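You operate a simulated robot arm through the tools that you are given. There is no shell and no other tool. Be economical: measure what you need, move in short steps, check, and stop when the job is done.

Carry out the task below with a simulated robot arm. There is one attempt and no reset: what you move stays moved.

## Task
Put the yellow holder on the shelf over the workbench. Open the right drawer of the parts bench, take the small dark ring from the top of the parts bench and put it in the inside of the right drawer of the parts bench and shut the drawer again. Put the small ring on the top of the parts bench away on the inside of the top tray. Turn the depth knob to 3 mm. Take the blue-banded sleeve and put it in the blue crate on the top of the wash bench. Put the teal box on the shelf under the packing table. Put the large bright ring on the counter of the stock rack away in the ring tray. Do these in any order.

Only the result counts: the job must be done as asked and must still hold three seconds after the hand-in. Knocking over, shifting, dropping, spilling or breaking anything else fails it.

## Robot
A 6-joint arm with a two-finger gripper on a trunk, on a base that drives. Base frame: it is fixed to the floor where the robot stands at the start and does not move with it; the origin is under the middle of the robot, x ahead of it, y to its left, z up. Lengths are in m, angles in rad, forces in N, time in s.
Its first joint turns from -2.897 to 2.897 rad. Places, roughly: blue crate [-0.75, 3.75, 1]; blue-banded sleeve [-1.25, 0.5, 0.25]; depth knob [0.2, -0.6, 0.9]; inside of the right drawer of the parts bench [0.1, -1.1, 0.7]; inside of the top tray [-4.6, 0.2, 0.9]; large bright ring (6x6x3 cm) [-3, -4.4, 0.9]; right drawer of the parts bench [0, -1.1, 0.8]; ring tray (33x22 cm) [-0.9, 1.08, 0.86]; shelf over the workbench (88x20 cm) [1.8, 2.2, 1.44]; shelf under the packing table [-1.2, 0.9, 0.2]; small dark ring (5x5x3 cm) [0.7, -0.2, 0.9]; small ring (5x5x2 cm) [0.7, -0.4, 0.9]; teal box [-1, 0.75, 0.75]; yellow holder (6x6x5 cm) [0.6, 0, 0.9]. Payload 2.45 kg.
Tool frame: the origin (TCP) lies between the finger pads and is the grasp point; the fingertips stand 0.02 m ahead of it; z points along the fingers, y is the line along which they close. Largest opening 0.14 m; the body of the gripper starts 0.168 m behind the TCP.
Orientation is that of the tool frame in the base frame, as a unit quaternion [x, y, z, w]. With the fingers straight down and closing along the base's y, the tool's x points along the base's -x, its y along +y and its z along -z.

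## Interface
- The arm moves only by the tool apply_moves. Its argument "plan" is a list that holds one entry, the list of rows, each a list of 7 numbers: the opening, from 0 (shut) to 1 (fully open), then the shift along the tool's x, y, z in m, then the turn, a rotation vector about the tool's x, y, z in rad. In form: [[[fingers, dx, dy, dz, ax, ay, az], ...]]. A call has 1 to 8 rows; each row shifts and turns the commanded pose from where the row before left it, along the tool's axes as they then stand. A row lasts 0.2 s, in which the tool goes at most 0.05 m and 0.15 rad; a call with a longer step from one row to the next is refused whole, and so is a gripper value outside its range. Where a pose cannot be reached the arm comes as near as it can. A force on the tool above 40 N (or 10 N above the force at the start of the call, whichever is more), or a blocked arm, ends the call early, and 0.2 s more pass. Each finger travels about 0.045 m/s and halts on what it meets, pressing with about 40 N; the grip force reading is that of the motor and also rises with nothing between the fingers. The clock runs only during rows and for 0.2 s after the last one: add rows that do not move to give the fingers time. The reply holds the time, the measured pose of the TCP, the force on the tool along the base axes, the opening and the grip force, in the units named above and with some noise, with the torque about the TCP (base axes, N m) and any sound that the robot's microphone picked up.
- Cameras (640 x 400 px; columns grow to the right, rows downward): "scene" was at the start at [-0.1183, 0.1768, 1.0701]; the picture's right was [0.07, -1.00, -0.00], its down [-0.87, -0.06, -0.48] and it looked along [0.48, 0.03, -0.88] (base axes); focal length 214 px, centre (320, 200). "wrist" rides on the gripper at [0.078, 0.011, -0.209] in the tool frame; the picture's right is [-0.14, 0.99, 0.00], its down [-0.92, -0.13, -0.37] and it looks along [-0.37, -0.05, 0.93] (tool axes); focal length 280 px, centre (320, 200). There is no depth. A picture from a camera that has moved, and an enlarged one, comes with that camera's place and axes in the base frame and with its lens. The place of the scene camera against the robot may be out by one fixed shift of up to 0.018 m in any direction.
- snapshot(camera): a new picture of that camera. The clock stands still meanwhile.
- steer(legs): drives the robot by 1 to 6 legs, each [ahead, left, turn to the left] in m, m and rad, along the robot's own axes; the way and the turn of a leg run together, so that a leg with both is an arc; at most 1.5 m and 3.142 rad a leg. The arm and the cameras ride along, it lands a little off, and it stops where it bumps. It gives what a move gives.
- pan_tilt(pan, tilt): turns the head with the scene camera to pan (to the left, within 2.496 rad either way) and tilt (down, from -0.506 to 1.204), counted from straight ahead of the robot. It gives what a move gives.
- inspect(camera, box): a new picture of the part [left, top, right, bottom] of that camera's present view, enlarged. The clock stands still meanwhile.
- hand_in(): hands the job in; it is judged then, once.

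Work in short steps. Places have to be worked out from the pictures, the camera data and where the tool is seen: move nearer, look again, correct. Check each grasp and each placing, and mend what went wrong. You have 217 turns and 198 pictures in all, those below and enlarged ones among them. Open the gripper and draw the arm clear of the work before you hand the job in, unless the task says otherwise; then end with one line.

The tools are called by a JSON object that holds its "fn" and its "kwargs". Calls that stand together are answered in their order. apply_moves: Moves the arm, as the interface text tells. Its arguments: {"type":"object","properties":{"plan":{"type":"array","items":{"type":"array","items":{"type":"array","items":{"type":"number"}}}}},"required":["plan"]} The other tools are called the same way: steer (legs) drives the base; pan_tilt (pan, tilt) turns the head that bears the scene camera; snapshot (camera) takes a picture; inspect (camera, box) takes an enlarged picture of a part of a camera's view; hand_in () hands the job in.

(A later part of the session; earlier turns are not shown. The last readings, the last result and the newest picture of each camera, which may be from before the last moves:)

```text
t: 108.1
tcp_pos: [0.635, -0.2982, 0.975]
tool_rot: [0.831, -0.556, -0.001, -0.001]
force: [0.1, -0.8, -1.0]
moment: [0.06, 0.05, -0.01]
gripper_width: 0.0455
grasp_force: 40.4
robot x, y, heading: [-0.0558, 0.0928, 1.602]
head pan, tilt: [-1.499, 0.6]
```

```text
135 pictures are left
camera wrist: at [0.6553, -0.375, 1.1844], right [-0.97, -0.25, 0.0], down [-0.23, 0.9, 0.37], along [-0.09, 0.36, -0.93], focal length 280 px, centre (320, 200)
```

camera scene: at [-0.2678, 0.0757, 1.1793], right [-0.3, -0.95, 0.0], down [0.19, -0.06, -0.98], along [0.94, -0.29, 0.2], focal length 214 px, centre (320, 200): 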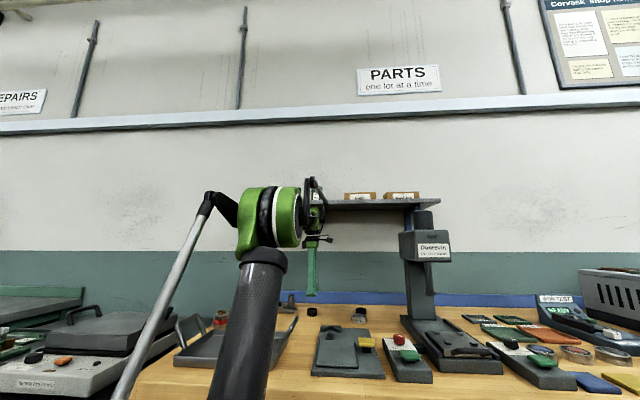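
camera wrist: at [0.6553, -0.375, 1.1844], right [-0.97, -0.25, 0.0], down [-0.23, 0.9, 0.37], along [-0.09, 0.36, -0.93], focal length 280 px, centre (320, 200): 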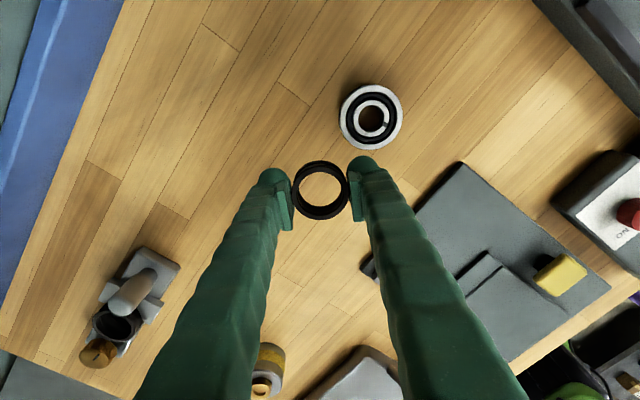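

R2 is held and the bearing undisturbed. I retract from under the shelf, raise, then look west for a route to the top tray at (-4.6, 0.2).

{"fn": "apply_moves", "kwargs": {"plan": [[[0.2, -0.032, 0.032, 0, 0, 0, 0], [0.2, -0.032, 0.032, 0, 0, 0, 0], [0.2, -0.032, 0.032, 0, 0, 0, 0], [0.2, -0.032, 0.032, 0, 0, 0, 0], [0.2, -0.02, 0.02, -0.04, 0, 0, 0], [0.2, 0, 0, -0.05, 0, 0, 0], [0.2, 0, 0, -0.05, 0, 0, 0], [0.2, 0, 0, -0.05, 0, 0, 0]]]}}

{"fn": "pan_tilt", "kwargs": {"pan": 2.0, "tilt": 0.2}}

{"fn": "snapshot", "kwargs": {"camera": "scene"}}

{"fn": "pan_tilt", "kwargs": {"pan": 1.1, "tilt": 0.2}}

{"fn": "snapshot", "kwargs": {"camera": "scene"}}

```text
t: 109.9
tcp_pos: [0.443, -0.2175, 1.1645]
tool_rot: [0.831, -0.556, -0.001, -0.001]
force: [0.7, -0.3, -0.5]
moment: [-0.03, 0.0, 0.0]
gripper_width: 0.0456
grasp_force: 39.5
robot x, y, heading: [-0.0601, 0.0888, 1.597]
head pan, tilt: [-1.499, 0.6]
```

```text
t: 112.8
tcp_pos: [0.4432, -0.2174, 1.1636]
tool_rot: [0.831, -0.556, -0.001, 0.0]
force: [0.4, 1.0, -0.9]
moment: [-0.01, 0.0, -0.02]
gripper_width: 0.0454
grasp_force: 39.5
robot x, y, heading: [-0.0507, 0.087, 1.6]
head pan, tilt: [2.0, 0.201]
```

```text
134 pictures are left
camera scene: at [-0.301, -0.1504, 1.1434], right [-0.44, 0.9, 0.0], down [0.18, 0.09, -0.98], along [-0.88, -0.43, -0.2], focal length 214 px, centre (320, 200)
```

scene: 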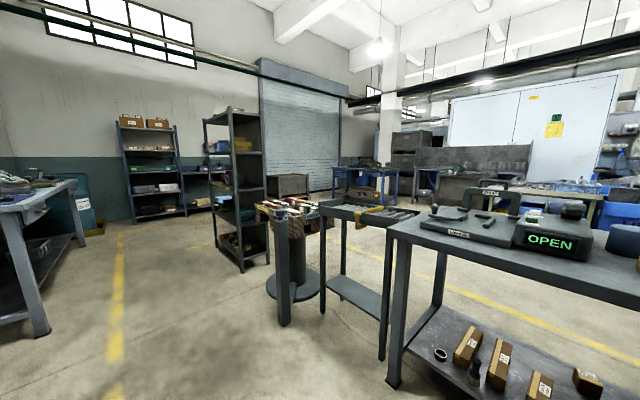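

```text
t: 114.0
tcp_pos: [0.4429, -0.2171, 1.1635]
tool_rot: [0.831, -0.557, -0.001, 0.0]
force: [-0.2, -0.9, -0.3]
moment: [0.0, -0.03, 0.02]
gripper_width: 0.0455
grasp_force: 39.7
robot x, y, heading: [-0.0549, 0.0861, 1.597]
head pan, tilt: [1.1, 0.201]
```

```text
133 pictures are left
camera scene: at [-0.3017, -0.0694, 1.1434], right [0.43, 0.9, 0.0], down [0.18, -0.09, -0.98], along [-0.89, 0.42, -0.2], focal length 214 px, centre (320, 200)
```

scene: 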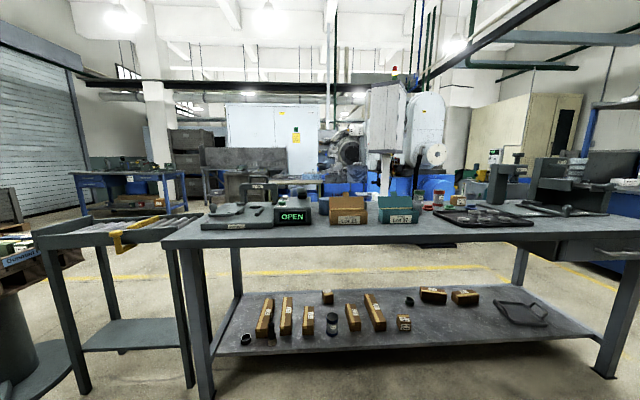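

{"fn": "inspect", "kwargs": {"camera": "scene", "box": [60, 120, 300, 270]}}

{"fn": "inspect", "kwargs": {"camera": "scene", "box": [380, 120, 640, 280]}}

```text
2.67 times, centred on (180, 195) of scene
camera zoom: at [-0.3017, -0.0694, 1.1434], right [0.43, 0.9, 0.0], down [0.18, -0.09, -0.98], along [-0.89, 0.42, -0.2], focal length 572 px, centre (693, 213)
```

zoom: 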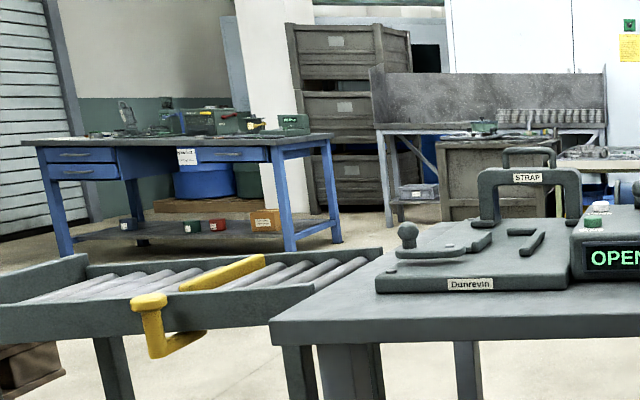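

```text
2.46 times, centred on (510, 200) of scene
camera zoom: at [-0.3017, -0.0694, 1.1434], right [0.43, 0.9, 0.0], down [0.18, -0.09, -0.98], along [-0.89, 0.42, -0.2], focal length 528 px, centre (-148, 200)
```

zoom: 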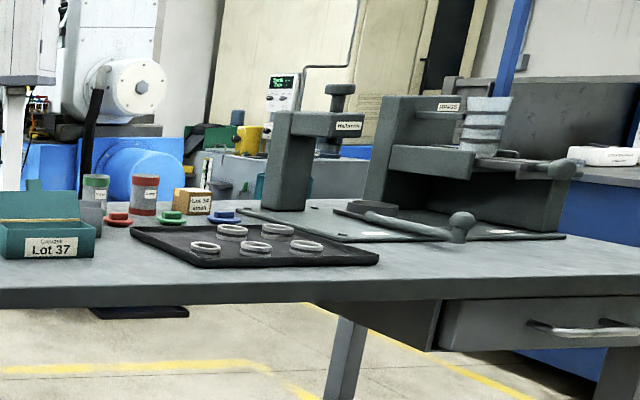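

The tray lies beyond the packing table; the south gap by the turntable is too narrow, so I go round the north end of the packing table. I back into the aisle, turn so the arm trails, drive north, and look.

{"fn": "steer", "kwargs": {"legs": [[0.129, 0.288, 0], [0, 0, -1.4], [0.599, 0.887, 0], [0.599, 0.887, 0]]}}

{"fn": "pan_tilt", "kwargs": {"pan": 2.3, "tilt": 0.25}}

{"fn": "snapshot", "kwargs": {"camera": "scene"}}

```text
t: 129.7
tcp_pos: [0.2511, 1.6335, 1.1641]
tool_rot: [-0.28, 0.96, 0.0, 0.001]
force: [0.2, -0.5, -1.4]
moment: [0.01, 0.0, -0.03]
gripper_width: 0.0457
grasp_force: 39.7
robot x, y, heading: [0.4657, 2.1805, 0.209]
head pan, tilt: [1.1, 0.201]
```

```text
t: 131.1
tcp_pos: [0.2504, 1.6336, 1.1645]
tool_rot: [-0.279, 0.96, 0.0, 0.001]
force: [-0.4, -0.2, -0.1]
moment: [-0.01, 0.0, 0.01]
gripper_width: 0.0456
grasp_force: 40.2
robot x, y, heading: [0.4622, 2.1762, 0.207]
head pan, tilt: [2.3, 0.25]
```

```text
130 pictures are left
camera scene: at [0.1733, 2.3629, 1.1389], right [0.59, 0.8, 0.0], down [0.2, -0.15, -0.97], along [-0.78, 0.58, -0.25], focal length 214 px, centre (320, 200)
```

scene: 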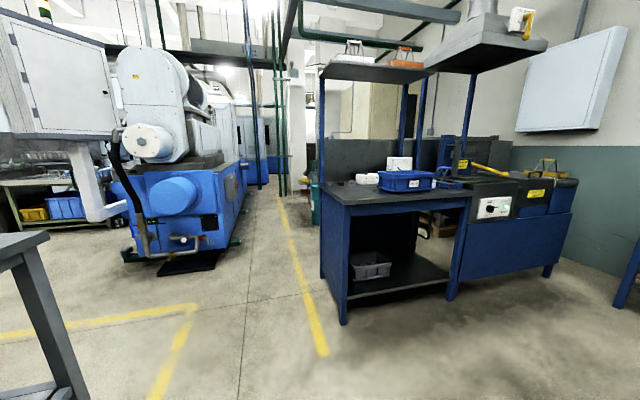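

Clear picture: I can pass between the packing table and the machine. I turn so the arm trails, then drive west to about (-1.41, 2.48).

{"fn": "steer", "kwargs": {"legs": [[0, 0, -3.12], [0.88, -0.359, 0], [0.88, -0.359, 0]]}}

{"fn": "pan_tilt", "kwargs": {"pan": 0.6, "tilt": 0.3}}

{"fn": "snapshot", "kwargs": {"camera": "scene"}}

```text
t: 148.0
tcp_pos: [-1.2012, 3.0646, 1.1642]
tool_rot: [0.958, 0.286, -0.001, 0.0]
force: [-0.6, 0.4, -0.2]
moment: [0.0, -0.01, 0.0]
gripper_width: 0.0456
grasp_force: 40.2
robot x, y, heading: [-1.4085, 2.5207, -2.915]
head pan, tilt: [2.3, 0.25]
```

```text
t: 149.7
tcp_pos: [-1.203, 3.0652, 1.1653]
tool_rot: [0.959, 0.285, -0.001, 0.0]
force: [-0.1, -0.1, -0.9]
moment: [0.02, 0.0, 0.0]
gripper_width: 0.0454
grasp_force: 40.1
robot x, y, heading: [-1.4103, 2.5194, -2.922]
head pan, tilt: [0.6, 0.3]
```

```text
129 pictures are left
camera scene: at [-1.2438, 2.3191, 1.1342], right [-0.73, 0.68, 0.0], down [0.2, 0.22, -0.96], along [-0.65, -0.7, -0.3], focal length 214 px, centre (320, 200)
```

scene: 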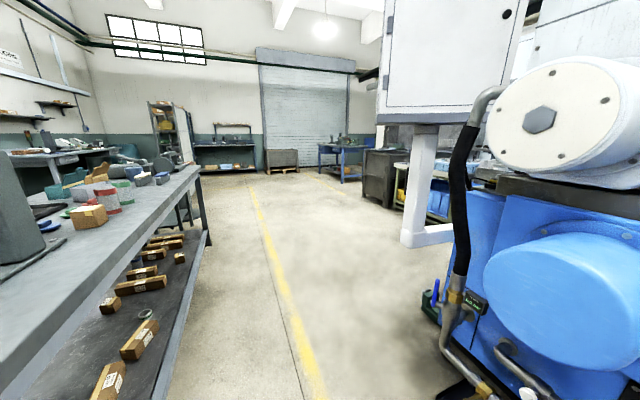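

Aisle is free. I drive along it to about (-2.0, 1.15) and look toward the tray.

{"fn": "steer", "kwargs": {"legs": [[0.4425, 0.598, 0], [0.4425, 0.598, 0]]}}

{"fn": "pan_tilt", "kwargs": {"pan": 0.1, "tilt": 0.3}}

{"fn": "snapshot", "kwargs": {"camera": "scene"}}

```text
t: 157.4
tcp_pos: [-1.8096, 1.6899, 1.1624]
tool_rot: [0.955, 0.296, -0.001, 0.001]
force: [-0.5, 0.5, -1.0]
moment: [0.02, 0.01, 0.02]
gripper_width: 0.0456
grasp_force: 40.0
robot x, y, heading: [-2.0067, 1.1413, -2.907]
head pan, tilt: [0.6, 0.3]
```

```text
t: 158.4
tcp_pos: [-1.8088, 1.6901, 1.1647]
tool_rot: [0.955, 0.297, -0.001, 0.0]
force: [-0.4, -0.2, -0.6]
moment: [-0.01, 0.0, 0.01]
gripper_width: 0.0455
grasp_force: 39.5
robot x, y, heading: [-2.0085, 1.1359, -2.904]
head pan, tilt: [0.099, 0.3]
```

```text
128 pictures are left
camera scene: at [-1.8607, 0.9806, 1.1342], right [-0.33, 0.94, 0.0], down [0.28, 0.1, -0.96], along [-0.9, -0.32, -0.3], focal length 214 px, centre (320, 200)
```

scene: 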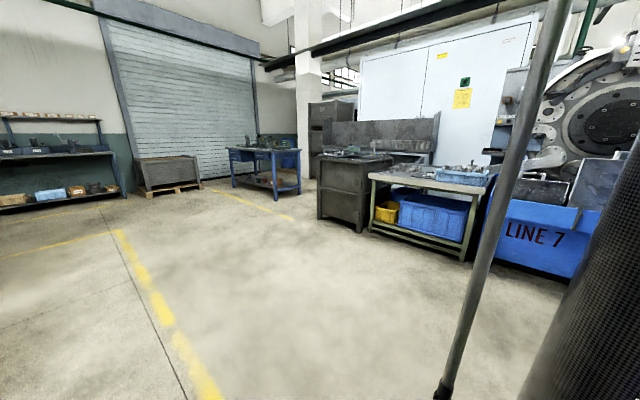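

{"fn": "inspect", "kwargs": {"camera": "scene", "box": [300, 120, 460, 240]}}

```text
3.33 times, centred on (380, 180) of scene
camera zoom: at [-1.8607, 0.9806, 1.1342], right [-0.33, 0.94, 0.0], down [0.28, 0.1, -0.96], along [-0.9, -0.32, -0.3], focal length 715 px, centre (120, 267)
```

zoom: 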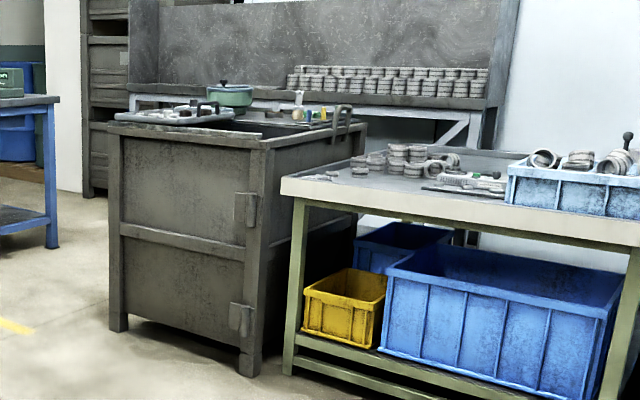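

The destination is the grey cart/cabinet top at about (-4.6, 0.2). I drive in front of it and turn so the arm points to it.

{"fn": "steer", "kwargs": {"legs": [[0.929, 0.33, 0], [0.929, 0.33, 0], [0, 0, 1.5]]}}

{"fn": "pan_tilt", "kwargs": {"pan": -1.9, "tilt": 0.5}}

{"fn": "snapshot", "kwargs": {"camera": "scene"}}

{"fn": "snapshot", "kwargs": {"camera": "wrist"}}

```text
t: 171.8
tcp_pos: [-4.1684, 0.3165, 1.1651]
tool_rot: [0.507, 0.862, 0.0, 0.001]
force: [0.1, -0.2, -1.7]
moment: [0.0, 0.01, 0.01]
gripper_width: 0.0456
grasp_force: 40.1
robot x, y, heading: [-3.6368, 0.0681, -1.426]
head pan, tilt: [0.099, 0.3]
```

```text
t: 173.7
tcp_pos: [-4.166, 0.3169, 1.1639]
tool_rot: [0.506, 0.862, 0.0, 0.001]
force: [0.2, -0.1, -1.1]
moment: [0.0, 0.02, 0.0]
gripper_width: 0.0456
grasp_force: 39.9
robot x, y, heading: [-3.6377, 0.0722, -1.433]
head pan, tilt: [-1.901, 0.499]
```

```text
126 pictures are left
camera scene: at [-3.5748, 0.2981, 1.1157], right [0.18, 0.98, 0.0], down [0.47, -0.09, -0.88], along [-0.86, 0.16, -0.48], focal length 214 px, centre (320, 200)
```

scene: 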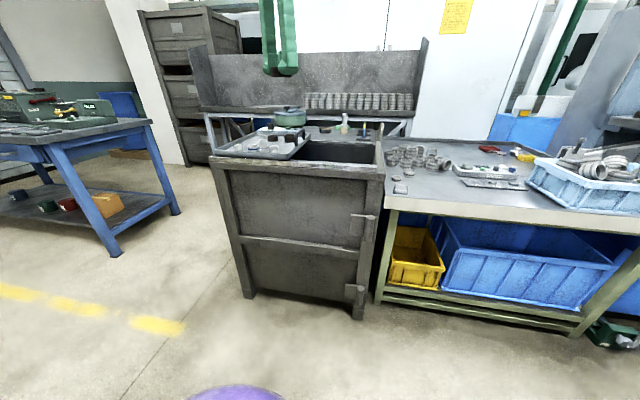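

```text
125 pictures are left
camera wrist: at [-4.197, 0.3906, 1.373], right [0.93, 0.36, 0.0], down [0.33, -0.87, 0.37], along [0.13, -0.35, -0.93], focal length 280 px, centre (320, 200)
```

wrist: 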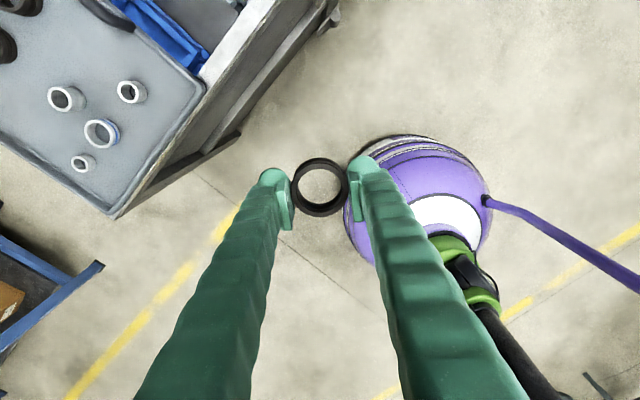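

{"fn": "inspect", "kwargs": {"camera": "scene", "box": [190, 80, 410, 220]}}

{"fn": "apply_moves", "kwargs": {"plan": [[[0.2, 0.02, -0.04, 0, 0, 0, 0], [0.2, 0.02, -0.04, 0, 0, 0, 0], [0.2, 0.02, -0.04, 0, 0, 0, 0], [0.2, 0.02, -0.04, 0, 0, 0, 0]]]}}

{"fn": "snapshot", "kwargs": {"camera": "wrist"}}

```text
2.86 times, centred on (300, 150) of scene
camera zoom: at [-3.5748, 0.2981, 1.1157], right [0.18, 0.98, 0.0], down [0.47, -0.09, -0.88], along [-0.86, 0.16, -0.48], focal length 613 px, centre (377, 343)
```

zoom: 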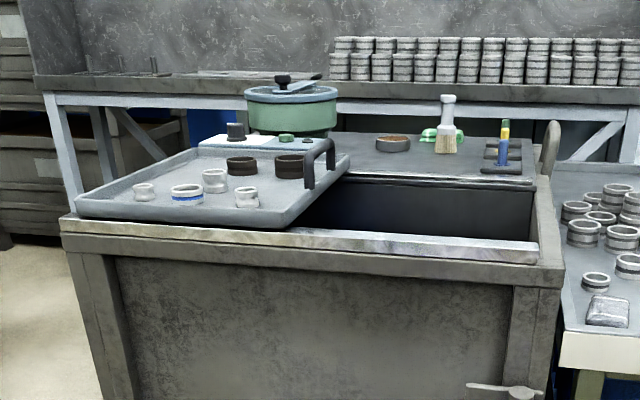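

```text
t: 174.7
tcp_pos: [-4.3463, 0.3086, 1.1648]
tool_rot: [0.508, 0.861, 0.0, 0.001]
force: [0.5, -0.1, -1.0]
moment: [-0.01, 0.14, 0.02]
gripper_width: 0.0453
grasp_force: 39.7
robot x, y, heading: [-3.64, 0.0732, -1.43]
head pan, tilt: [-1.901, 0.499]
```

```text
123 pictures are left
camera wrist: at [-4.375, 0.3825, 1.3737], right [0.93, 0.36, 0.0], down [0.33, -0.87, 0.37], along [0.13, -0.35, -0.93], focal length 280 px, centre (320, 200)
```

wrist: 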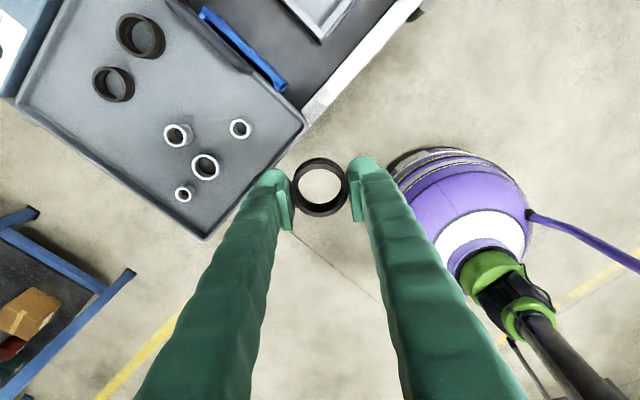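

The tray (z≈0.87) holds two dark and four bright rings; a free spot lies at about (-4.593, 0.304). I step closer and move over it.

{"fn": "steer", "kwargs": {"legs": [[-0.066, -0.112, 0]]}}

{"fn": "apply_moves", "kwargs": {"plan": [[[0.2, 0.0047, -0.0457, 0, 0, 0, 0], [0.2, 0.0047, -0.0457, 0, 0, 0, 0], [0.2, 0.0047, -0.0457, 0, 0, 0, 0], [0.2, 0, 0, 0.05, 0, 0, 0], [0.2, 0, 0, 0.05, 0, 0, 0], [0.2, 0, 0, 0.05, 0, 0, 0]]]}}

{"fn": "snapshot", "kwargs": {"camera": "wrist"}}

```text
t: 176.0
tcp_pos: [-4.4666, 0.3582, 1.1638]
tool_rot: [0.509, 0.861, 0.0, 0.001]
force: [0.6, 0.0, -1.5]
moment: [-0.03, 0.01, 0.02]
gripper_width: 0.0456
grasp_force: 40.1
robot x, y, heading: [-3.7571, 0.1175, -1.432]
head pan, tilt: [-1.901, 0.499]
```

```text
t: 177.4
tcp_pos: [-4.5944, 0.3054, 1.0128]
tool_rot: [0.508, 0.861, -0.001, 0.0]
force: [0.2, 1.4, -0.8]
moment: [0.03, 0.06, 0.04]
gripper_width: 0.0456
grasp_force: 40.1
robot x, y, heading: [-3.7623, 0.1196, -1.428]
head pan, tilt: [-1.901, 0.499]
```

```text
122 pictures are left
camera wrist: at [-4.6231, 0.3791, 1.221], right [0.93, 0.36, 0.0], down [0.33, -0.87, 0.37], along [0.13, -0.35, -0.93], focal length 280 px, centre (320, 200)
```

wrist: 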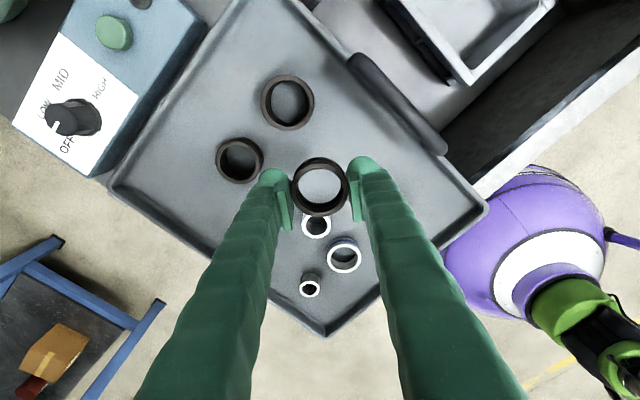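

The ring will land in a clear area. I lower with care.

{"fn": "apply_moves", "kwargs": {"plan": [[[0.2, 0, 0, 0.035, 0, 0, 0], [0.2, 0, 0, 0.035, 0, 0, 0], [0.2, 0, 0, 0.03, 0, 0, 0], [0.2, 0, 0, 0.008, 0, 0, 0], [0.2, 0, 0, 0.006, 0, 0, 0], [0.2, 0, 0, 0.006, 0, 0, 0], [0.2, 0, 0, 0.006, 0, 0, 0], [0.2, 0, 0, 0.006, 0, 0, 0]]]}}

{"fn": "snapshot", "kwargs": {"camera": "wrist"}}

```text
t: 178.8
tcp_pos: [-4.5937, 0.3043, 0.8978]
tool_rot: [0.507, 0.862, -0.001, 0.001]
force: [3.9, -0.5, 15.1]
moment: [-0.03, 0.05, 0.01]
gripper_width: 0.0457
grasp_force: 39.3
robot x, y, heading: [-3.7572, 0.121, -1.431]
head pan, tilt: [-1.901, 0.499]
stopped in row 6: the force on the tool passed its limit at 96 N (the readings are from after the stop); the commanded pose is now the measured one
```

```text
121 pictures are left
camera wrist: at [-4.6217, 0.3785, 1.1067], right [0.93, 0.36, 0.0], down [0.33, -0.87, 0.37], along [0.13, -0.34, -0.93], focal length 280 px, centre (320, 200)
```

wrist: 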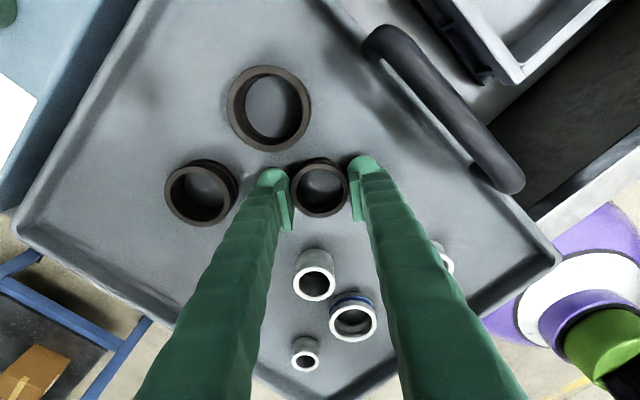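

Contact on the tray floor; I open slightly, rise, and check.

{"fn": "apply_moves", "kwargs": {"plan": [[[0.4, 0, 0, -0.002, 0, 0, 0], [0.4, 0, 0, 0, 0, 0, 0], [0.4, 0, 0, -0.04, 0, 0, 0], [0.4, 0, 0, -0.05, 0, 0, 0], [0.4, 0, 0, -0.05, 0, 0, 0], [0.4, 0, 0, -0.05, 0, 0, 0], [0.4, 0, 0.04, -0.03, 0, 0, 0], [0.4, 0, 0.048, 0, 0, 0, 0]]]}}

{"fn": "snapshot", "kwargs": {"camera": "wrist"}}

{"fn": "pan_tilt", "kwargs": {"pan": -0.3, "tilt": 0.25}}

{"fn": "snapshot", "kwargs": {"camera": "scene"}}

```text
t: 180.6
tcp_pos: [-4.5172, 0.3483, 1.1184]
tool_rot: [0.509, 0.861, -0.001, 0.001]
force: [-0.8, -0.3, -0.9]
moment: [0.01, -0.08, -0.02]
gripper_width: 0.056
grasp_force: 0.0
robot x, y, heading: [-3.7586, 0.1227, -1.427]
head pan, tilt: [-1.901, 0.499]
```

```text
120 pictures are left
camera wrist: at [-4.5465, 0.4238, 1.327], right [0.93, 0.36, 0.0], down [0.33, -0.87, 0.37], along [0.13, -0.35, -0.93], focal length 280 px, centre (320, 200)
```

wrist: 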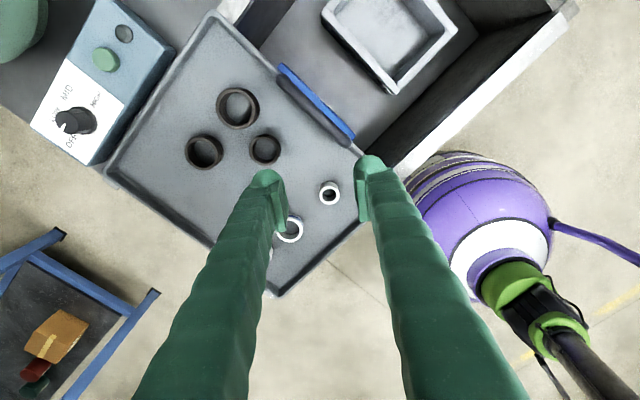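

```text
t: 182.2
tcp_pos: [-4.5163, 0.3489, 1.1179]
tool_rot: [0.508, 0.862, 0.0, 0.0]
force: [0.6, -0.8, 0.0]
moment: [-0.01, -0.01, 0.01]
gripper_width: 0.0561
grasp_force: 0.0
robot x, y, heading: [-3.7617, 0.1175, -1.426]
head pan, tilt: [-0.3, 0.25]
```

```text
119 pictures are left
camera scene: at [-3.6211, 0.2373, 1.1389], right [-0.99, 0.16, 0.0], down [0.04, 0.24, -0.97], along [-0.15, -0.96, -0.25], focal length 214 px, centre (320, 200)
```

scene: 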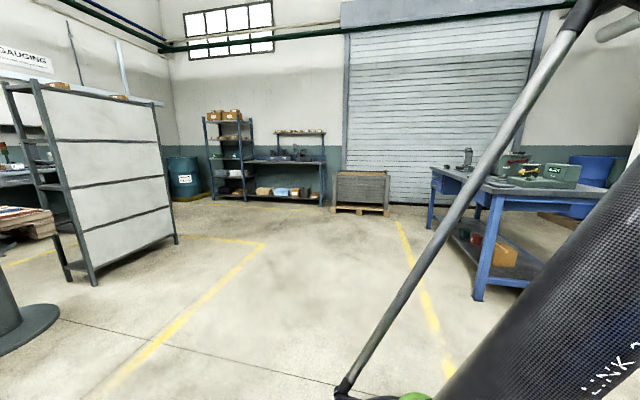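

The small ring is safely in the top tray. Next is the stock rack: I drive south in stages, turning so the arm points ahead.

{"fn": "steer", "kwargs": {"legs": [[1.258, 0.17, 0], [0, 0, 1.47], [0.36, -1.152, 0], [0.36, -1.152, 0]]}}

{"fn": "pan_tilt", "kwargs": {"pan": -1.6, "tilt": 0.3}}

{"fn": "snapshot", "kwargs": {"camera": "scene"}}

{"fn": "snapshot", "kwargs": {"camera": "wrist"}}

```text
t: 203.7
tcp_pos: [-2.8281, -4.0734, 1.119]
tool_rot: [-0.207, 0.978, 0.0, 0.001]
force: [0.0, 0.2, 0.8]
moment: [0.03, 0.0, 0.01]
gripper_width: 0.0559
grasp_force: 0.1
robot x, y, heading: [-2.5357, -3.3416, 0.052]
head pan, tilt: [-0.3, 0.25]
```

```text
t: 205.1
tcp_pos: [-2.8295, -4.072, 1.1184]
tool_rot: [-0.207, 0.978, 0.0, 0.001]
force: [-0.4, -0.6, -0.2]
moment: [0.01, 0.01, -0.02]
gripper_width: 0.0559
grasp_force: 0.0
robot x, y, heading: [-2.533, -3.3382, 0.053]
head pan, tilt: [-1.6, 0.3]
```

```text
118 pictures are left
camera scene: at [-2.7235, -3.2698, 1.1341], right [-1.0, -0.03, 0.0], down [-0.01, 0.3, -0.96], along [0.03, -0.95, -0.3], focal length 214 px, centre (320, 200)
```

scene: 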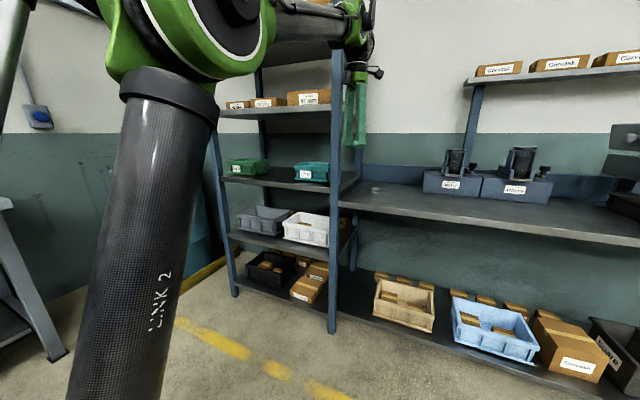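

```text
117 pictures are left
camera wrist: at [-2.9052, -4.095, 1.3273], right [-0.28, 0.96, 0.0], down [0.89, 0.26, 0.37], along [0.36, 0.1, -0.93], focal length 280 px, centre (320, 200)
```

wrist: 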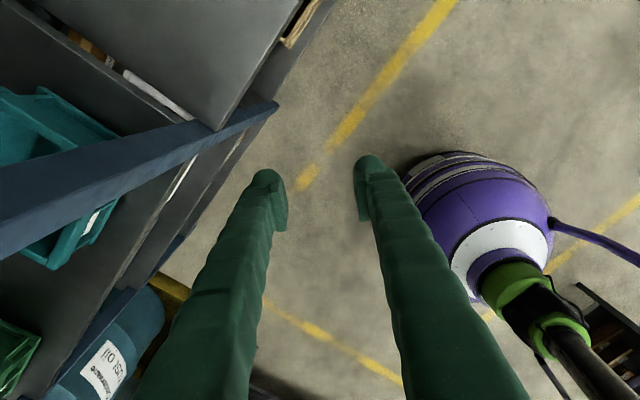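

{"fn": "inspect", "kwargs": {"camera": "scene", "box": [330, 140, 490, 240]}}

```text
4.00 times, centred on (410, 190) of scene
camera zoom: at [-2.7235, -3.2698, 1.1341], right [-1.0, -0.03, 0.0], down [-0.01, 0.3, -0.96], along [0.03, -0.95, -0.3], focal length 858 px, centre (-40, 240)
```

zoom: 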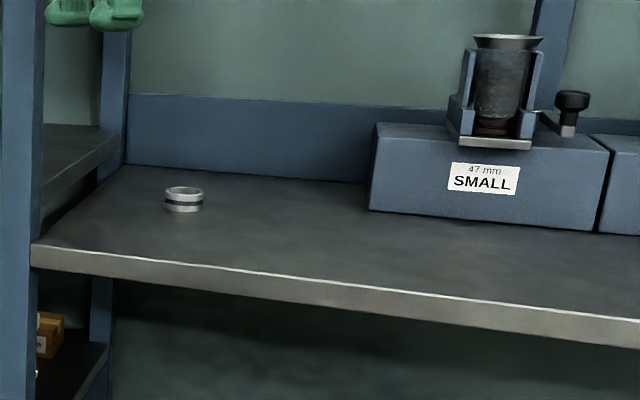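

The bright ring with a dark band is on the counter near (-2.97, -4.31), close to the tall rack's side. I shift the base west and turn so the arm comes in diagonally from the free side.

{"fn": "steer", "kwargs": {"legs": [[-0.635, -0.0815, 0], [0, 0, 0.55]]}}

{"fn": "snapshot", "kwargs": {"camera": "wrist"}}

```text
t: 210.2
tcp_pos: [-3.0243, -4.2356, 1.1187]
tool_rot: [-0.465, 0.885, 0.0, 0.001]
force: [0.3, 0.3, -0.1]
moment: [-0.02, 0.0, 0.03]
gripper_width: 0.0561
grasp_force: 0.0
robot x, y, heading: [-3.155, -3.454, 0.607]
head pan, tilt: [-1.6, 0.3]
```

```text
115 pictures are left
camera wrist: at [-3.0782, -4.2939, 1.3273], right [-0.74, 0.68, 0.0], down [0.63, 0.68, 0.37], along [0.25, 0.27, -0.93], focal length 280 px, centre (320, 200)
```

wrist: 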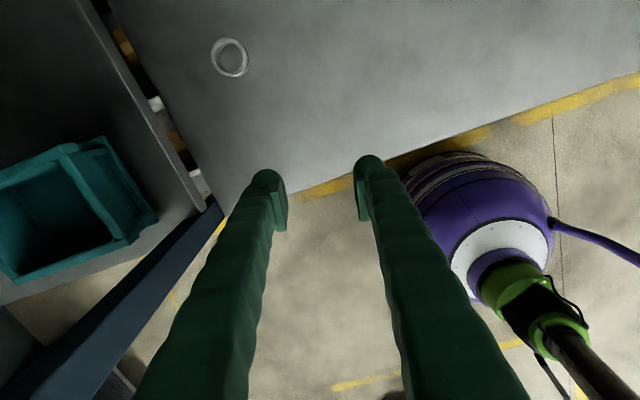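

Ring refined to about (-3.00, -4.42, 0.84). I move the base 0.12 closer, align the tool, and go over the ring.

{"fn": "steer", "kwargs": {"legs": [[-0.101, -0.065, 0]]}}

{"fn": "apply_moves", "kwargs": {"plan": [[[0.65, 0, 0, 0, 0, 0, -0.14], [0.65, 0, 0, 0, 0, 0, -0.07], [0.65, 0.02, -0.04, 0, 0, 0, 0], [0.65, 0.02, -0.04, 0, 0, 0, 0], [0.65, 0.0, -0.01, 0.045, 0, 0, 0], [0.65, 0, 0, 0.05, 0, 0, 0]]]}}

{"fn": "snapshot", "kwargs": {"camera": "wrist"}}

```text
t: 211.4
tcp_pos: [-3.0684, -4.3469, 1.1175]
tool_rot: [-0.465, 0.885, 0.0, 0.001]
force: [-0.3, -0.4, 0.3]
moment: [0.0, 0.0, -0.01]
gripper_width: 0.056
grasp_force: 0.0
robot x, y, heading: [-3.2015, -3.5611, 0.603]
head pan, tilt: [-1.6, 0.3]
```

```text
t: 212.8
tcp_pos: [-3.002, -4.4191, 1.0217]
tool_rot: [-0.555, 0.832, -0.001, 0.001]
force: [-1.3, -0.1, -0.6]
moment: [-0.02, 0.0, 0.01]
gripper_width: 0.091
grasp_force: 0.0
robot x, y, heading: [-3.1973, -3.5662, 0.606]
head pan, tilt: [-1.6, 0.3]
```

```text
114 pictures are left
camera wrist: at [-3.0426, -4.4865, 1.2317], right [-0.86, 0.51, 0.0], down [0.47, 0.8, 0.37], along [0.19, 0.32, -0.93], focal length 280 px, centre (320, 200)
```

wrist: 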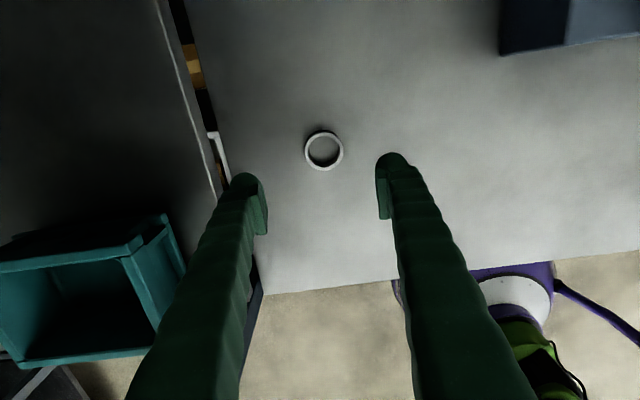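

{"fn": "apply_moves", "kwargs": {"plan": [[[0.65, 0, 0.005, 0.045, 0, 0, 0], [0.65, 0, 0, 0.045, 0, 0, 0], [0.65, 0, 0, 0.035, 0, 0, 0], [0.65, 0, 0, 0, 0, 0, 0]]]}}

{"fn": "snapshot", "kwargs": {"camera": "wrist"}}

```text
t: 213.8
tcp_pos: [-3.0045, -4.4159, 0.8974]
tool_rot: [-0.554, 0.832, 0.001, 0.0]
force: [-0.2, 0.3, 0.3]
moment: [-0.03, 0.0, 0.01]
gripper_width: 0.0913
grasp_force: 0.0
robot x, y, heading: [-3.1993, -3.5641, 0.607]
head pan, tilt: [-1.6, 0.3]
```

```text
113 pictures are left
camera wrist: at [-3.0449, -4.4832, 1.1066], right [-0.86, 0.51, 0.0], down [0.47, 0.8, 0.37], along [0.19, 0.32, -0.93], focal length 280 px, centre (320, 200)
```

wrist: 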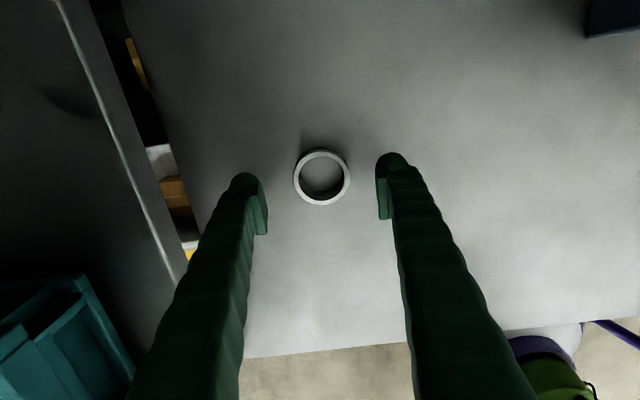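

{"fn": "apply_moves", "kwargs": {"plan": [[[0.65, 0, 0, 0.02, 0, 0, 0], [0.65, 0, 0, 0.015, 0, 0, 0], [0.65, 0, 0, 0.006, 0, 0, 0], [0.65, 0, 0, 0.004, 0, 0, 0], [0.65, 0, 0, 0.004, 0, 0, 0]]]}}

{"fn": "snapshot", "kwargs": {"camera": "wrist"}}

```text
t: 214.8
tcp_pos: [-3.0039, -4.4156, 0.8574]
tool_rot: [-0.555, 0.832, -0.001, 0.0]
force: [0.0, 3.5, 11.7]
moment: [0.22, 0.32, 0.04]
gripper_width: 0.091
grasp_force: 0.1
robot x, y, heading: [-3.1966, -3.5641, 0.609]
head pan, tilt: [-1.6, 0.3]
stopped in row 4: the force on the tool passed its limit at 51 N (the readings are from after the stop); the commanded pose is now the measured one
```

```text
112 pictures are left
camera wrist: at [-3.0455, -4.4832, 1.0662], right [-0.86, 0.51, 0.0], down [0.47, 0.8, 0.37], along [0.19, 0.32, -0.93], focal length 280 px, centre (320, 200)
```

wrist: 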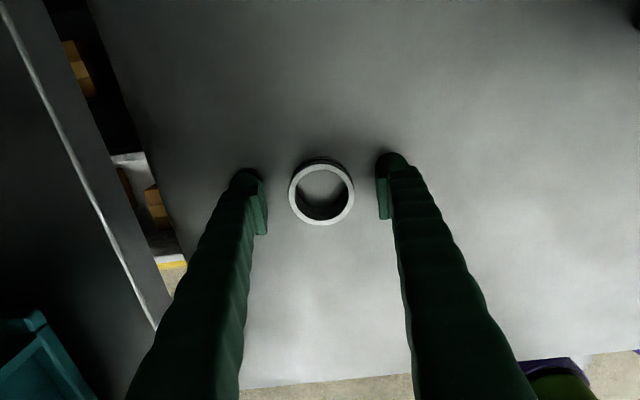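

Counter touched at TCP 0.857. I lift 4 mm, close, and raise.

{"fn": "apply_moves", "kwargs": {"plan": [[[0.65, 0, 0, -0.004, 0, 0, 0], [0.2, 0, 0, 0, 0, 0, 0], [0.2, 0, 0, 0, 0, 0, 0], [0.2, 0, 0, 0, 0, 0, 0], [0.2, 0, 0, 0, 0, 0, 0]]]}}

{"fn": "apply_moves", "kwargs": {"plan": [[[0.2, 0, 0, -0.04, 0, 0, 0], [0.2, 0, 0, -0.05, 0, 0, 0], [0.2, 0, 0, -0.05, 0, 0, 0], [0.2, 0, 0, -0.05, 0, 0, 0], [0.2, 0, 0, -0.05, 0, 0, 0], [0.2, 0, 0, -0.04, 0, 0, 0]]]}}

{"fn": "snapshot", "kwargs": {"camera": "wrist"}}

```text
t: 216.0
tcp_pos: [-3.0044, -4.417, 0.8601]
tool_rot: [-0.555, 0.832, -0.001, 0.001]
force: [0.0, -0.6, 0.5]
moment: [-0.05, -0.06, -0.03]
gripper_width: 0.0504
grasp_force: 36.6
robot x, y, heading: [-3.1986, -3.5673, 0.598]
head pan, tilt: [-1.6, 0.3]
```

```text
t: 217.4
tcp_pos: [-3.0055, -4.4142, 1.1414]
tool_rot: [-0.555, 0.832, -0.001, 0.0]
force: [-0.1, -0.2, -0.7]
moment: [-0.05, -0.01, 0.0]
gripper_width: 0.0505
grasp_force: 39.8
robot x, y, heading: [-3.1992, -3.5637, 0.609]
head pan, tilt: [-1.6, 0.3]
```

```text
111 pictures are left
camera wrist: at [-3.0456, -4.4821, 1.3498], right [-0.86, 0.51, 0.0], down [0.47, 0.8, 0.37], along [0.19, 0.32, -0.93], focal length 280 px, centre (320, 200)
```

wrist: 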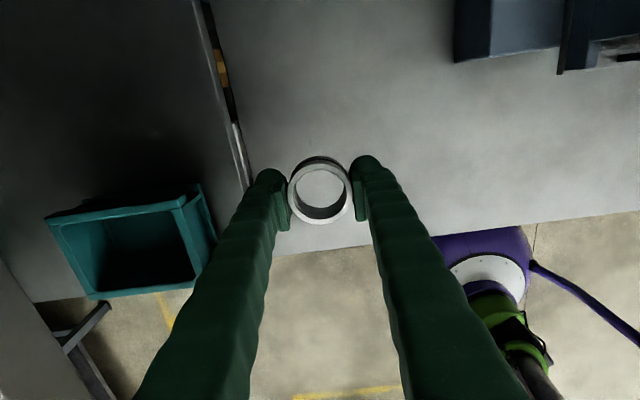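

The bright ring is held. The front aisle leads straight back north; I withdraw from the rack, shift east, turn so the arm trails, and check the path.

{"fn": "steer", "kwargs": {"legs": [[0.505, 0.324, 0], [0.65, -1.01, 0], [0, 0, -0.6]]}}

{"fn": "pan_tilt", "kwargs": {"pan": 1.2, "tilt": 0.3}}

{"fn": "snapshot", "kwargs": {"camera": "scene"}}

```text
t: 228.0
tcp_pos: [-2.1759, -4.2641, 1.1403]
tool_rot: [-0.296, 0.955, 0.0, 0.0]
force: [0.2, -0.9, -0.7]
moment: [0.0, -0.02, -0.03]
gripper_width: 0.0502
grasp_force: 39.7
robot x, y, heading: [-1.8803, -3.4432, 0.03]
head pan, tilt: [-1.6, 0.3]
```

```text
t: 230.5
tcp_pos: [-2.1765, -4.2644, 1.1406]
tool_rot: [-0.295, 0.955, -0.001, 0.0]
force: [-0.8, 0.0, -1.1]
moment: [0.03, -0.01, -0.03]
gripper_width: 0.0503
grasp_force: 40.4
robot x, y, heading: [-1.8794, -3.4469, 0.026]
head pan, tilt: [1.201, 0.3]
```

```text
110 pictures are left
camera scene: at [-2.0348, -3.1919, 1.1342], right [0.94, -0.34, 0.0], down [-0.1, -0.28, -0.96], along [0.32, 0.9, -0.3], focal length 214 px, centre (320, 200)
```

scene: 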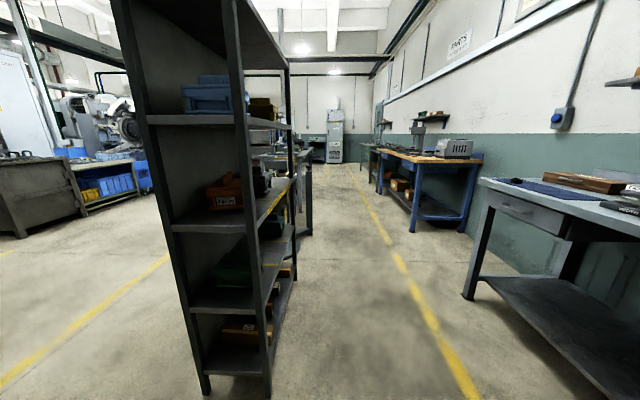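

The aisle is clear (n from −0.92 to 0.3). I retract the arm a little and drive north to the packing table front, then turn the arm toward it.

{"fn": "apply_moves", "kwargs": {"plan": [[[0.2, -0.0324, 0.0233, 0, 0, 0, 0], [0.2, -0.0324, 0.0233, 0, 0, 0, 0], [0.2, -0.0324, 0.0233, 0, 0, 0, 0], [0.2, -0.0324, 0.0233, 0, 0, 0, 0], [0.2, -0.0324, 0.0233, 0, 0, 0, 0]]]}}

{"fn": "steer", "kwargs": {"legs": [[0.584, 1.311, 0], [0.584, 1.311, 0], [0.584, 1.311, 0], [0, 0, -1.6]]}}

{"fn": "snapshot", "kwargs": {"camera": "wrist"}}

{"fn": "pan_tilt", "kwargs": {"pan": -1.5, "tilt": 0.5}}

{"fn": "snapshot", "kwargs": {"camera": "scene"}}

```text
t: 231.7
tcp_pos: [-2.1085, -4.0793, 1.1389]
tool_rot: [-0.296, 0.955, -0.001, 0.001]
force: [-1.7, -0.2, -1.4]
moment: [0.12, -0.05, 0.0]
gripper_width: 0.0504
grasp_force: 39.9
robot x, y, heading: [-1.8821, -3.4456, 0.031]
head pan, tilt: [1.201, 0.3]
```

```text
t: 256.1
tcp_pos: [-0.8277, 0.7676, 1.1384]
tool_rot: [0.487, 0.874, 0.0, 0.0]
force: [0.5, 0.0, -1.2]
moment: [-0.02, -0.02, 0.02]
gripper_width: 0.0503
grasp_force: 40.3
robot x, y, heading: [-0.2107, 0.5068, -1.583]
head pan, tilt: [1.201, 0.3]
```

```text
109 pictures are left
camera wrist: at [-0.8591, 0.8401, 1.3485], right [0.91, 0.4, 0.0], down [0.38, -0.85, 0.37], along [0.15, -0.34, -0.93], focal length 280 px, centre (320, 200)
```

wrist: 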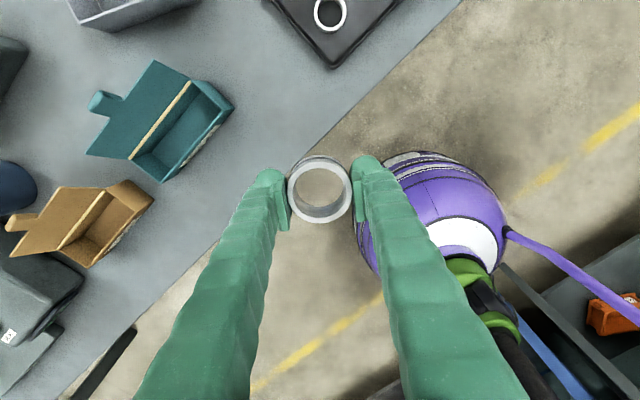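

```text
t: 258.6
tcp_pos: [-0.8265, 0.7675, 1.1392]
tool_rot: [0.486, 0.874, -0.001, -0.002]
force: [-0.4, 0.2, -0.9]
moment: [0.01, 0.02, -0.01]
gripper_width: 0.0505
grasp_force: 40.1
robot x, y, heading: [-0.2061, 0.5071, -1.588]
head pan, tilt: [-1.499, 0.499]
```

```text
108 pictures are left
camera scene: at [-0.113, 0.6881, 1.1157], right [-0.05, 1.0, 0.0], down [0.48, 0.03, -0.88], along [-0.88, -0.05, -0.48], focal length 214 px, centre (320, 200)
```

scene: 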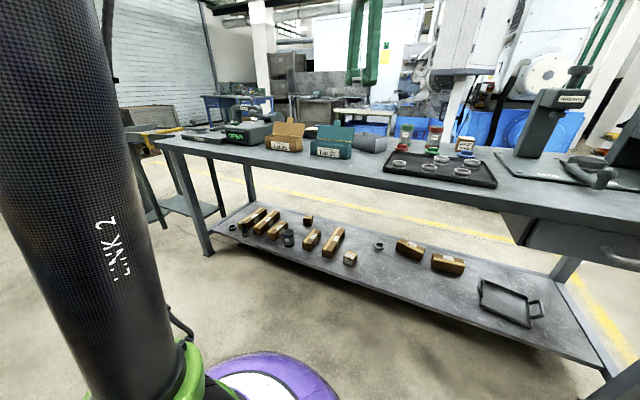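

{"fn": "steer", "kwargs": {"legs": [[-0.25, 0.1, 0]]}}

{"fn": "snapshot", "kwargs": {"camera": "wrist"}}

```text
t: 260.5
tcp_pos: [-0.719, 1.0217, 1.1378]
tool_rot: [0.489, 0.872, -0.001, 0.0]
force: [-0.3, 0.1, -1.0]
moment: [-0.02, -0.01, 0.03]
gripper_width: 0.0506
grasp_force: 40.2
robot x, y, heading: [-0.098, 0.7588, -1.593]
head pan, tilt: [-1.499, 0.499]
```

```text
107 pictures are left
camera wrist: at [-0.7511, 1.0944, 1.3485], right [0.92, 0.4, 0.0], down [0.37, -0.85, 0.37], along [0.15, -0.34, -0.93], focal length 280 px, centre (320, 200)
```

wrist: 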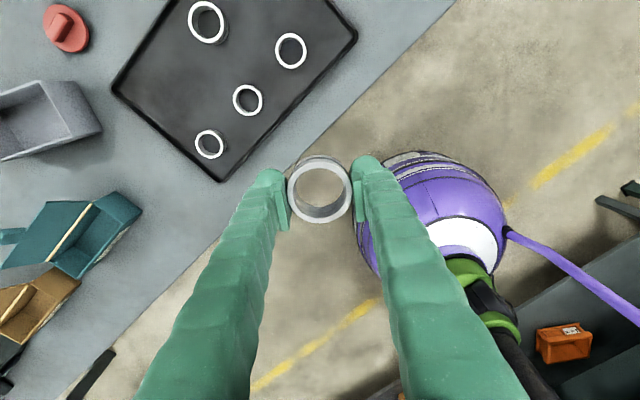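

A free spot in the ring tray is at about (-0.966, 1.00). I move over it.

{"fn": "apply_moves", "kwargs": {"plan": [[[0.2, 0.0224, -0.0442, 0, 0, 0, 0], [0.2, 0.0224, -0.0442, 0, 0, 0, 0], [0.2, 0.0224, -0.0442, 0, 0, 0, 0], [0.2, 0.0224, -0.0442, 0, 0, 0, 0], [0.2, 0.0224, -0.0442, 0, 0, 0, 0], [0.2, 0, 0, 0.05, 0, 0, 0], [0.2, 0, 0, 0.05, 0, 0, 0]]]}}

{"fn": "snapshot", "kwargs": {"camera": "wrist"}}

```text
t: 262.1
tcp_pos: [-0.9664, 1.0017, 1.0372]
tool_rot: [0.488, 0.873, 0.0, -0.001]
force: [-0.2, -0.7, 0.4]
moment: [-0.01, 0.02, 0.03]
gripper_width: 0.0503
grasp_force: 40.4
robot x, y, heading: [-0.1028, 0.7582, -1.592]
head pan, tilt: [-1.499, 0.499]
```

```text
106 pictures are left
camera wrist: at [-0.998, 1.0745, 1.2467], right [0.92, 0.4, 0.0], down [0.37, -0.85, 0.37], along [0.15, -0.34, -0.93], focal length 280 px, centre (320, 200)
```

wrist: 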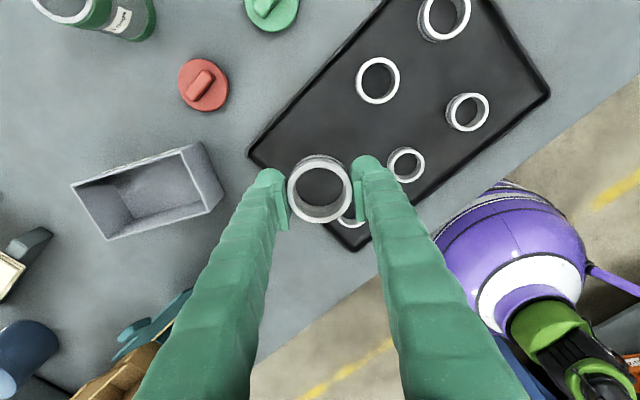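

{"fn": "apply_moves", "kwargs": {"plan": [[[0.2, 0.003, 0.003, 0.045, 0, 0, 0], [0.2, 0, 0, 0.045, 0, 0, 0], [0.2, 0, 0, 0.03, 0, 0, 0], [0.2, 0, 0, 0.012, 0, 0, 0], [0.2, 0, 0, 0.008, 0, 0, 0], [0.2, 0, 0, 0.008, 0, 0, 0], [0.2, 0, 0, 0.008, 0, 0, 0], [0.2, 0, 0, 0.008, 0, 0, 0]]]}}

{"fn": "snapshot", "kwargs": {"camera": "wrist"}}

```text
t: 263.9
tcp_pos: [-0.9652, 1.0051, 0.876]
tool_rot: [0.489, 0.872, 0.0, -0.002]
force: [-4.1, 1.4, 9.5]
moment: [0.09, -0.14, 0.08]
gripper_width: 0.0504
grasp_force: 39.8
robot x, y, heading: [-0.1019, 0.7591, -1.596]
head pan, tilt: [-1.499, 0.499]
```

```text
105 pictures are left
camera wrist: at [-0.9968, 1.0781, 1.0847], right [0.92, 0.4, 0.0], down [0.37, -0.85, 0.37], along [0.15, -0.34, -0.93], focal length 280 px, centre (320, 200)
```

wrist: 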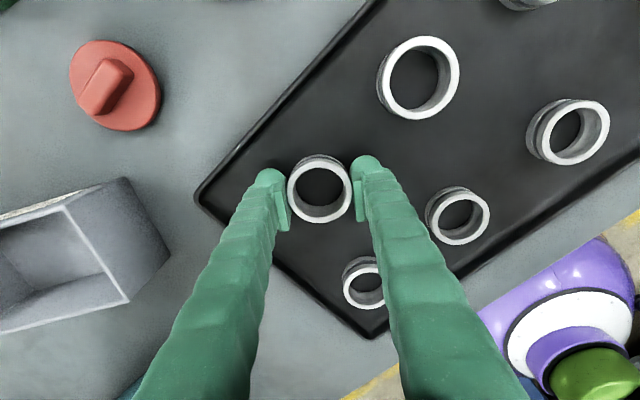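

Light contact on the tray. Release and lift.

{"fn": "apply_moves", "kwargs": {"plan": [[[0.45, 0, 0, 0, 0, 0, 0], [0.45, 0, 0, 0, 0, 0, 0], [0.45, 0, 0, -0.04, 0, 0, 0], [0.45, 0, 0, -0.05, 0, 0, 0], [0.45, 0, 0, -0.05, 0, 0, 0], [0.45, 0, 0, -0.05, 0, 0, 0], [0.45, 0, 0, -0.05, 0, 0, 0], [0.45, 0, 0.03, -0.03, 0, 0, 0]]]}}

{"fn": "snapshot", "kwargs": {"camera": "wrist"}}

```text
t: 265.7
tcp_pos: [-0.9418, 1.021, 1.1448]
tool_rot: [0.488, 0.873, 0.0, 0.0]
force: [-0.8, 0.3, -0.6]
moment: [0.05, -0.06, 0.01]
gripper_width: 0.063
grasp_force: 0.0
robot x, y, heading: [-0.1042, 0.7601, -1.597]
head pan, tilt: [-1.499, 0.499]
```

```text
104 pictures are left
camera wrist: at [-0.9731, 1.0929, 1.3537], right [0.92, 0.4, 0.0], down [0.37, -0.85, 0.37], along [0.15, -0.34, -0.93], focal length 280 px, centre (320, 200)
```

wrist: 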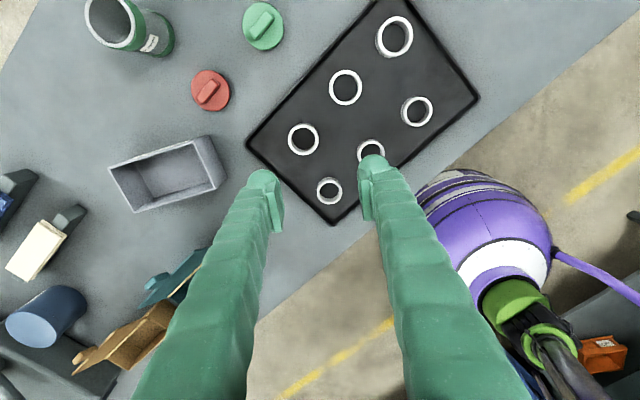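

The bright ring lies in the ring tray. Now I examine the lower shelf for the blue-banded sleeve and the teal box.

{"fn": "pan_tilt", "kwargs": {"pan": -1.75, "tilt": 0.6}}

{"fn": "snapshot", "kwargs": {"camera": "scene"}}

{"fn": "inspect", "kwargs": {"camera": "scene", "box": [180, 80, 420, 250]}}

```text
t: 266.4
tcp_pos: [-0.9417, 1.021, 1.1435]
tool_rot: [0.489, 0.873, -0.001, 0.0]
force: [-0.5, 0.0, 0.2]
moment: [0.0, 0.04, 0.03]
gripper_width: 0.0631
grasp_force: 0.1
robot x, y, heading: [-0.1038, 0.7571, -1.597]
head pan, tilt: [-1.751, 0.6]
```

```text
103 pictures are left
camera scene: at [-0.0016, 0.9607, 1.1067], right [0.2, 0.98, 0.0], down [0.55, -0.11, -0.83], along [-0.81, 0.17, -0.56], focal length 214 px, centre (320, 200)
```

scene: 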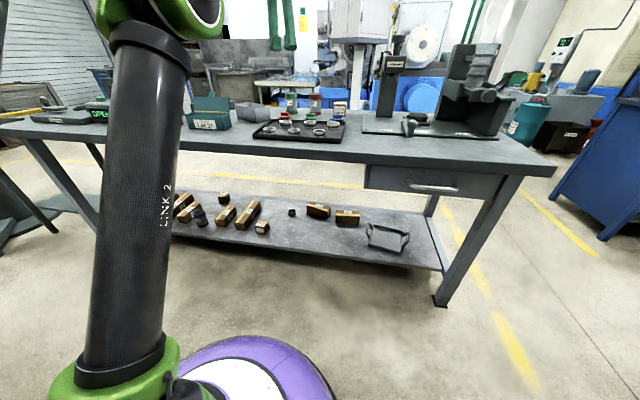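

```text
2.35 times, centred on (300, 165) of scene
camera zoom: at [-0.0016, 0.9607, 1.1067], right [0.2, 0.98, 0.0], down [0.55, -0.11, -0.83], along [-0.81, 0.17, -0.56], focal length 505 px, centre (367, 282)
```

zoom: 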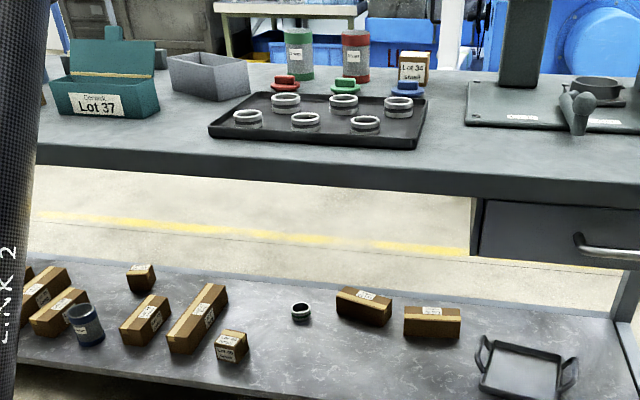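

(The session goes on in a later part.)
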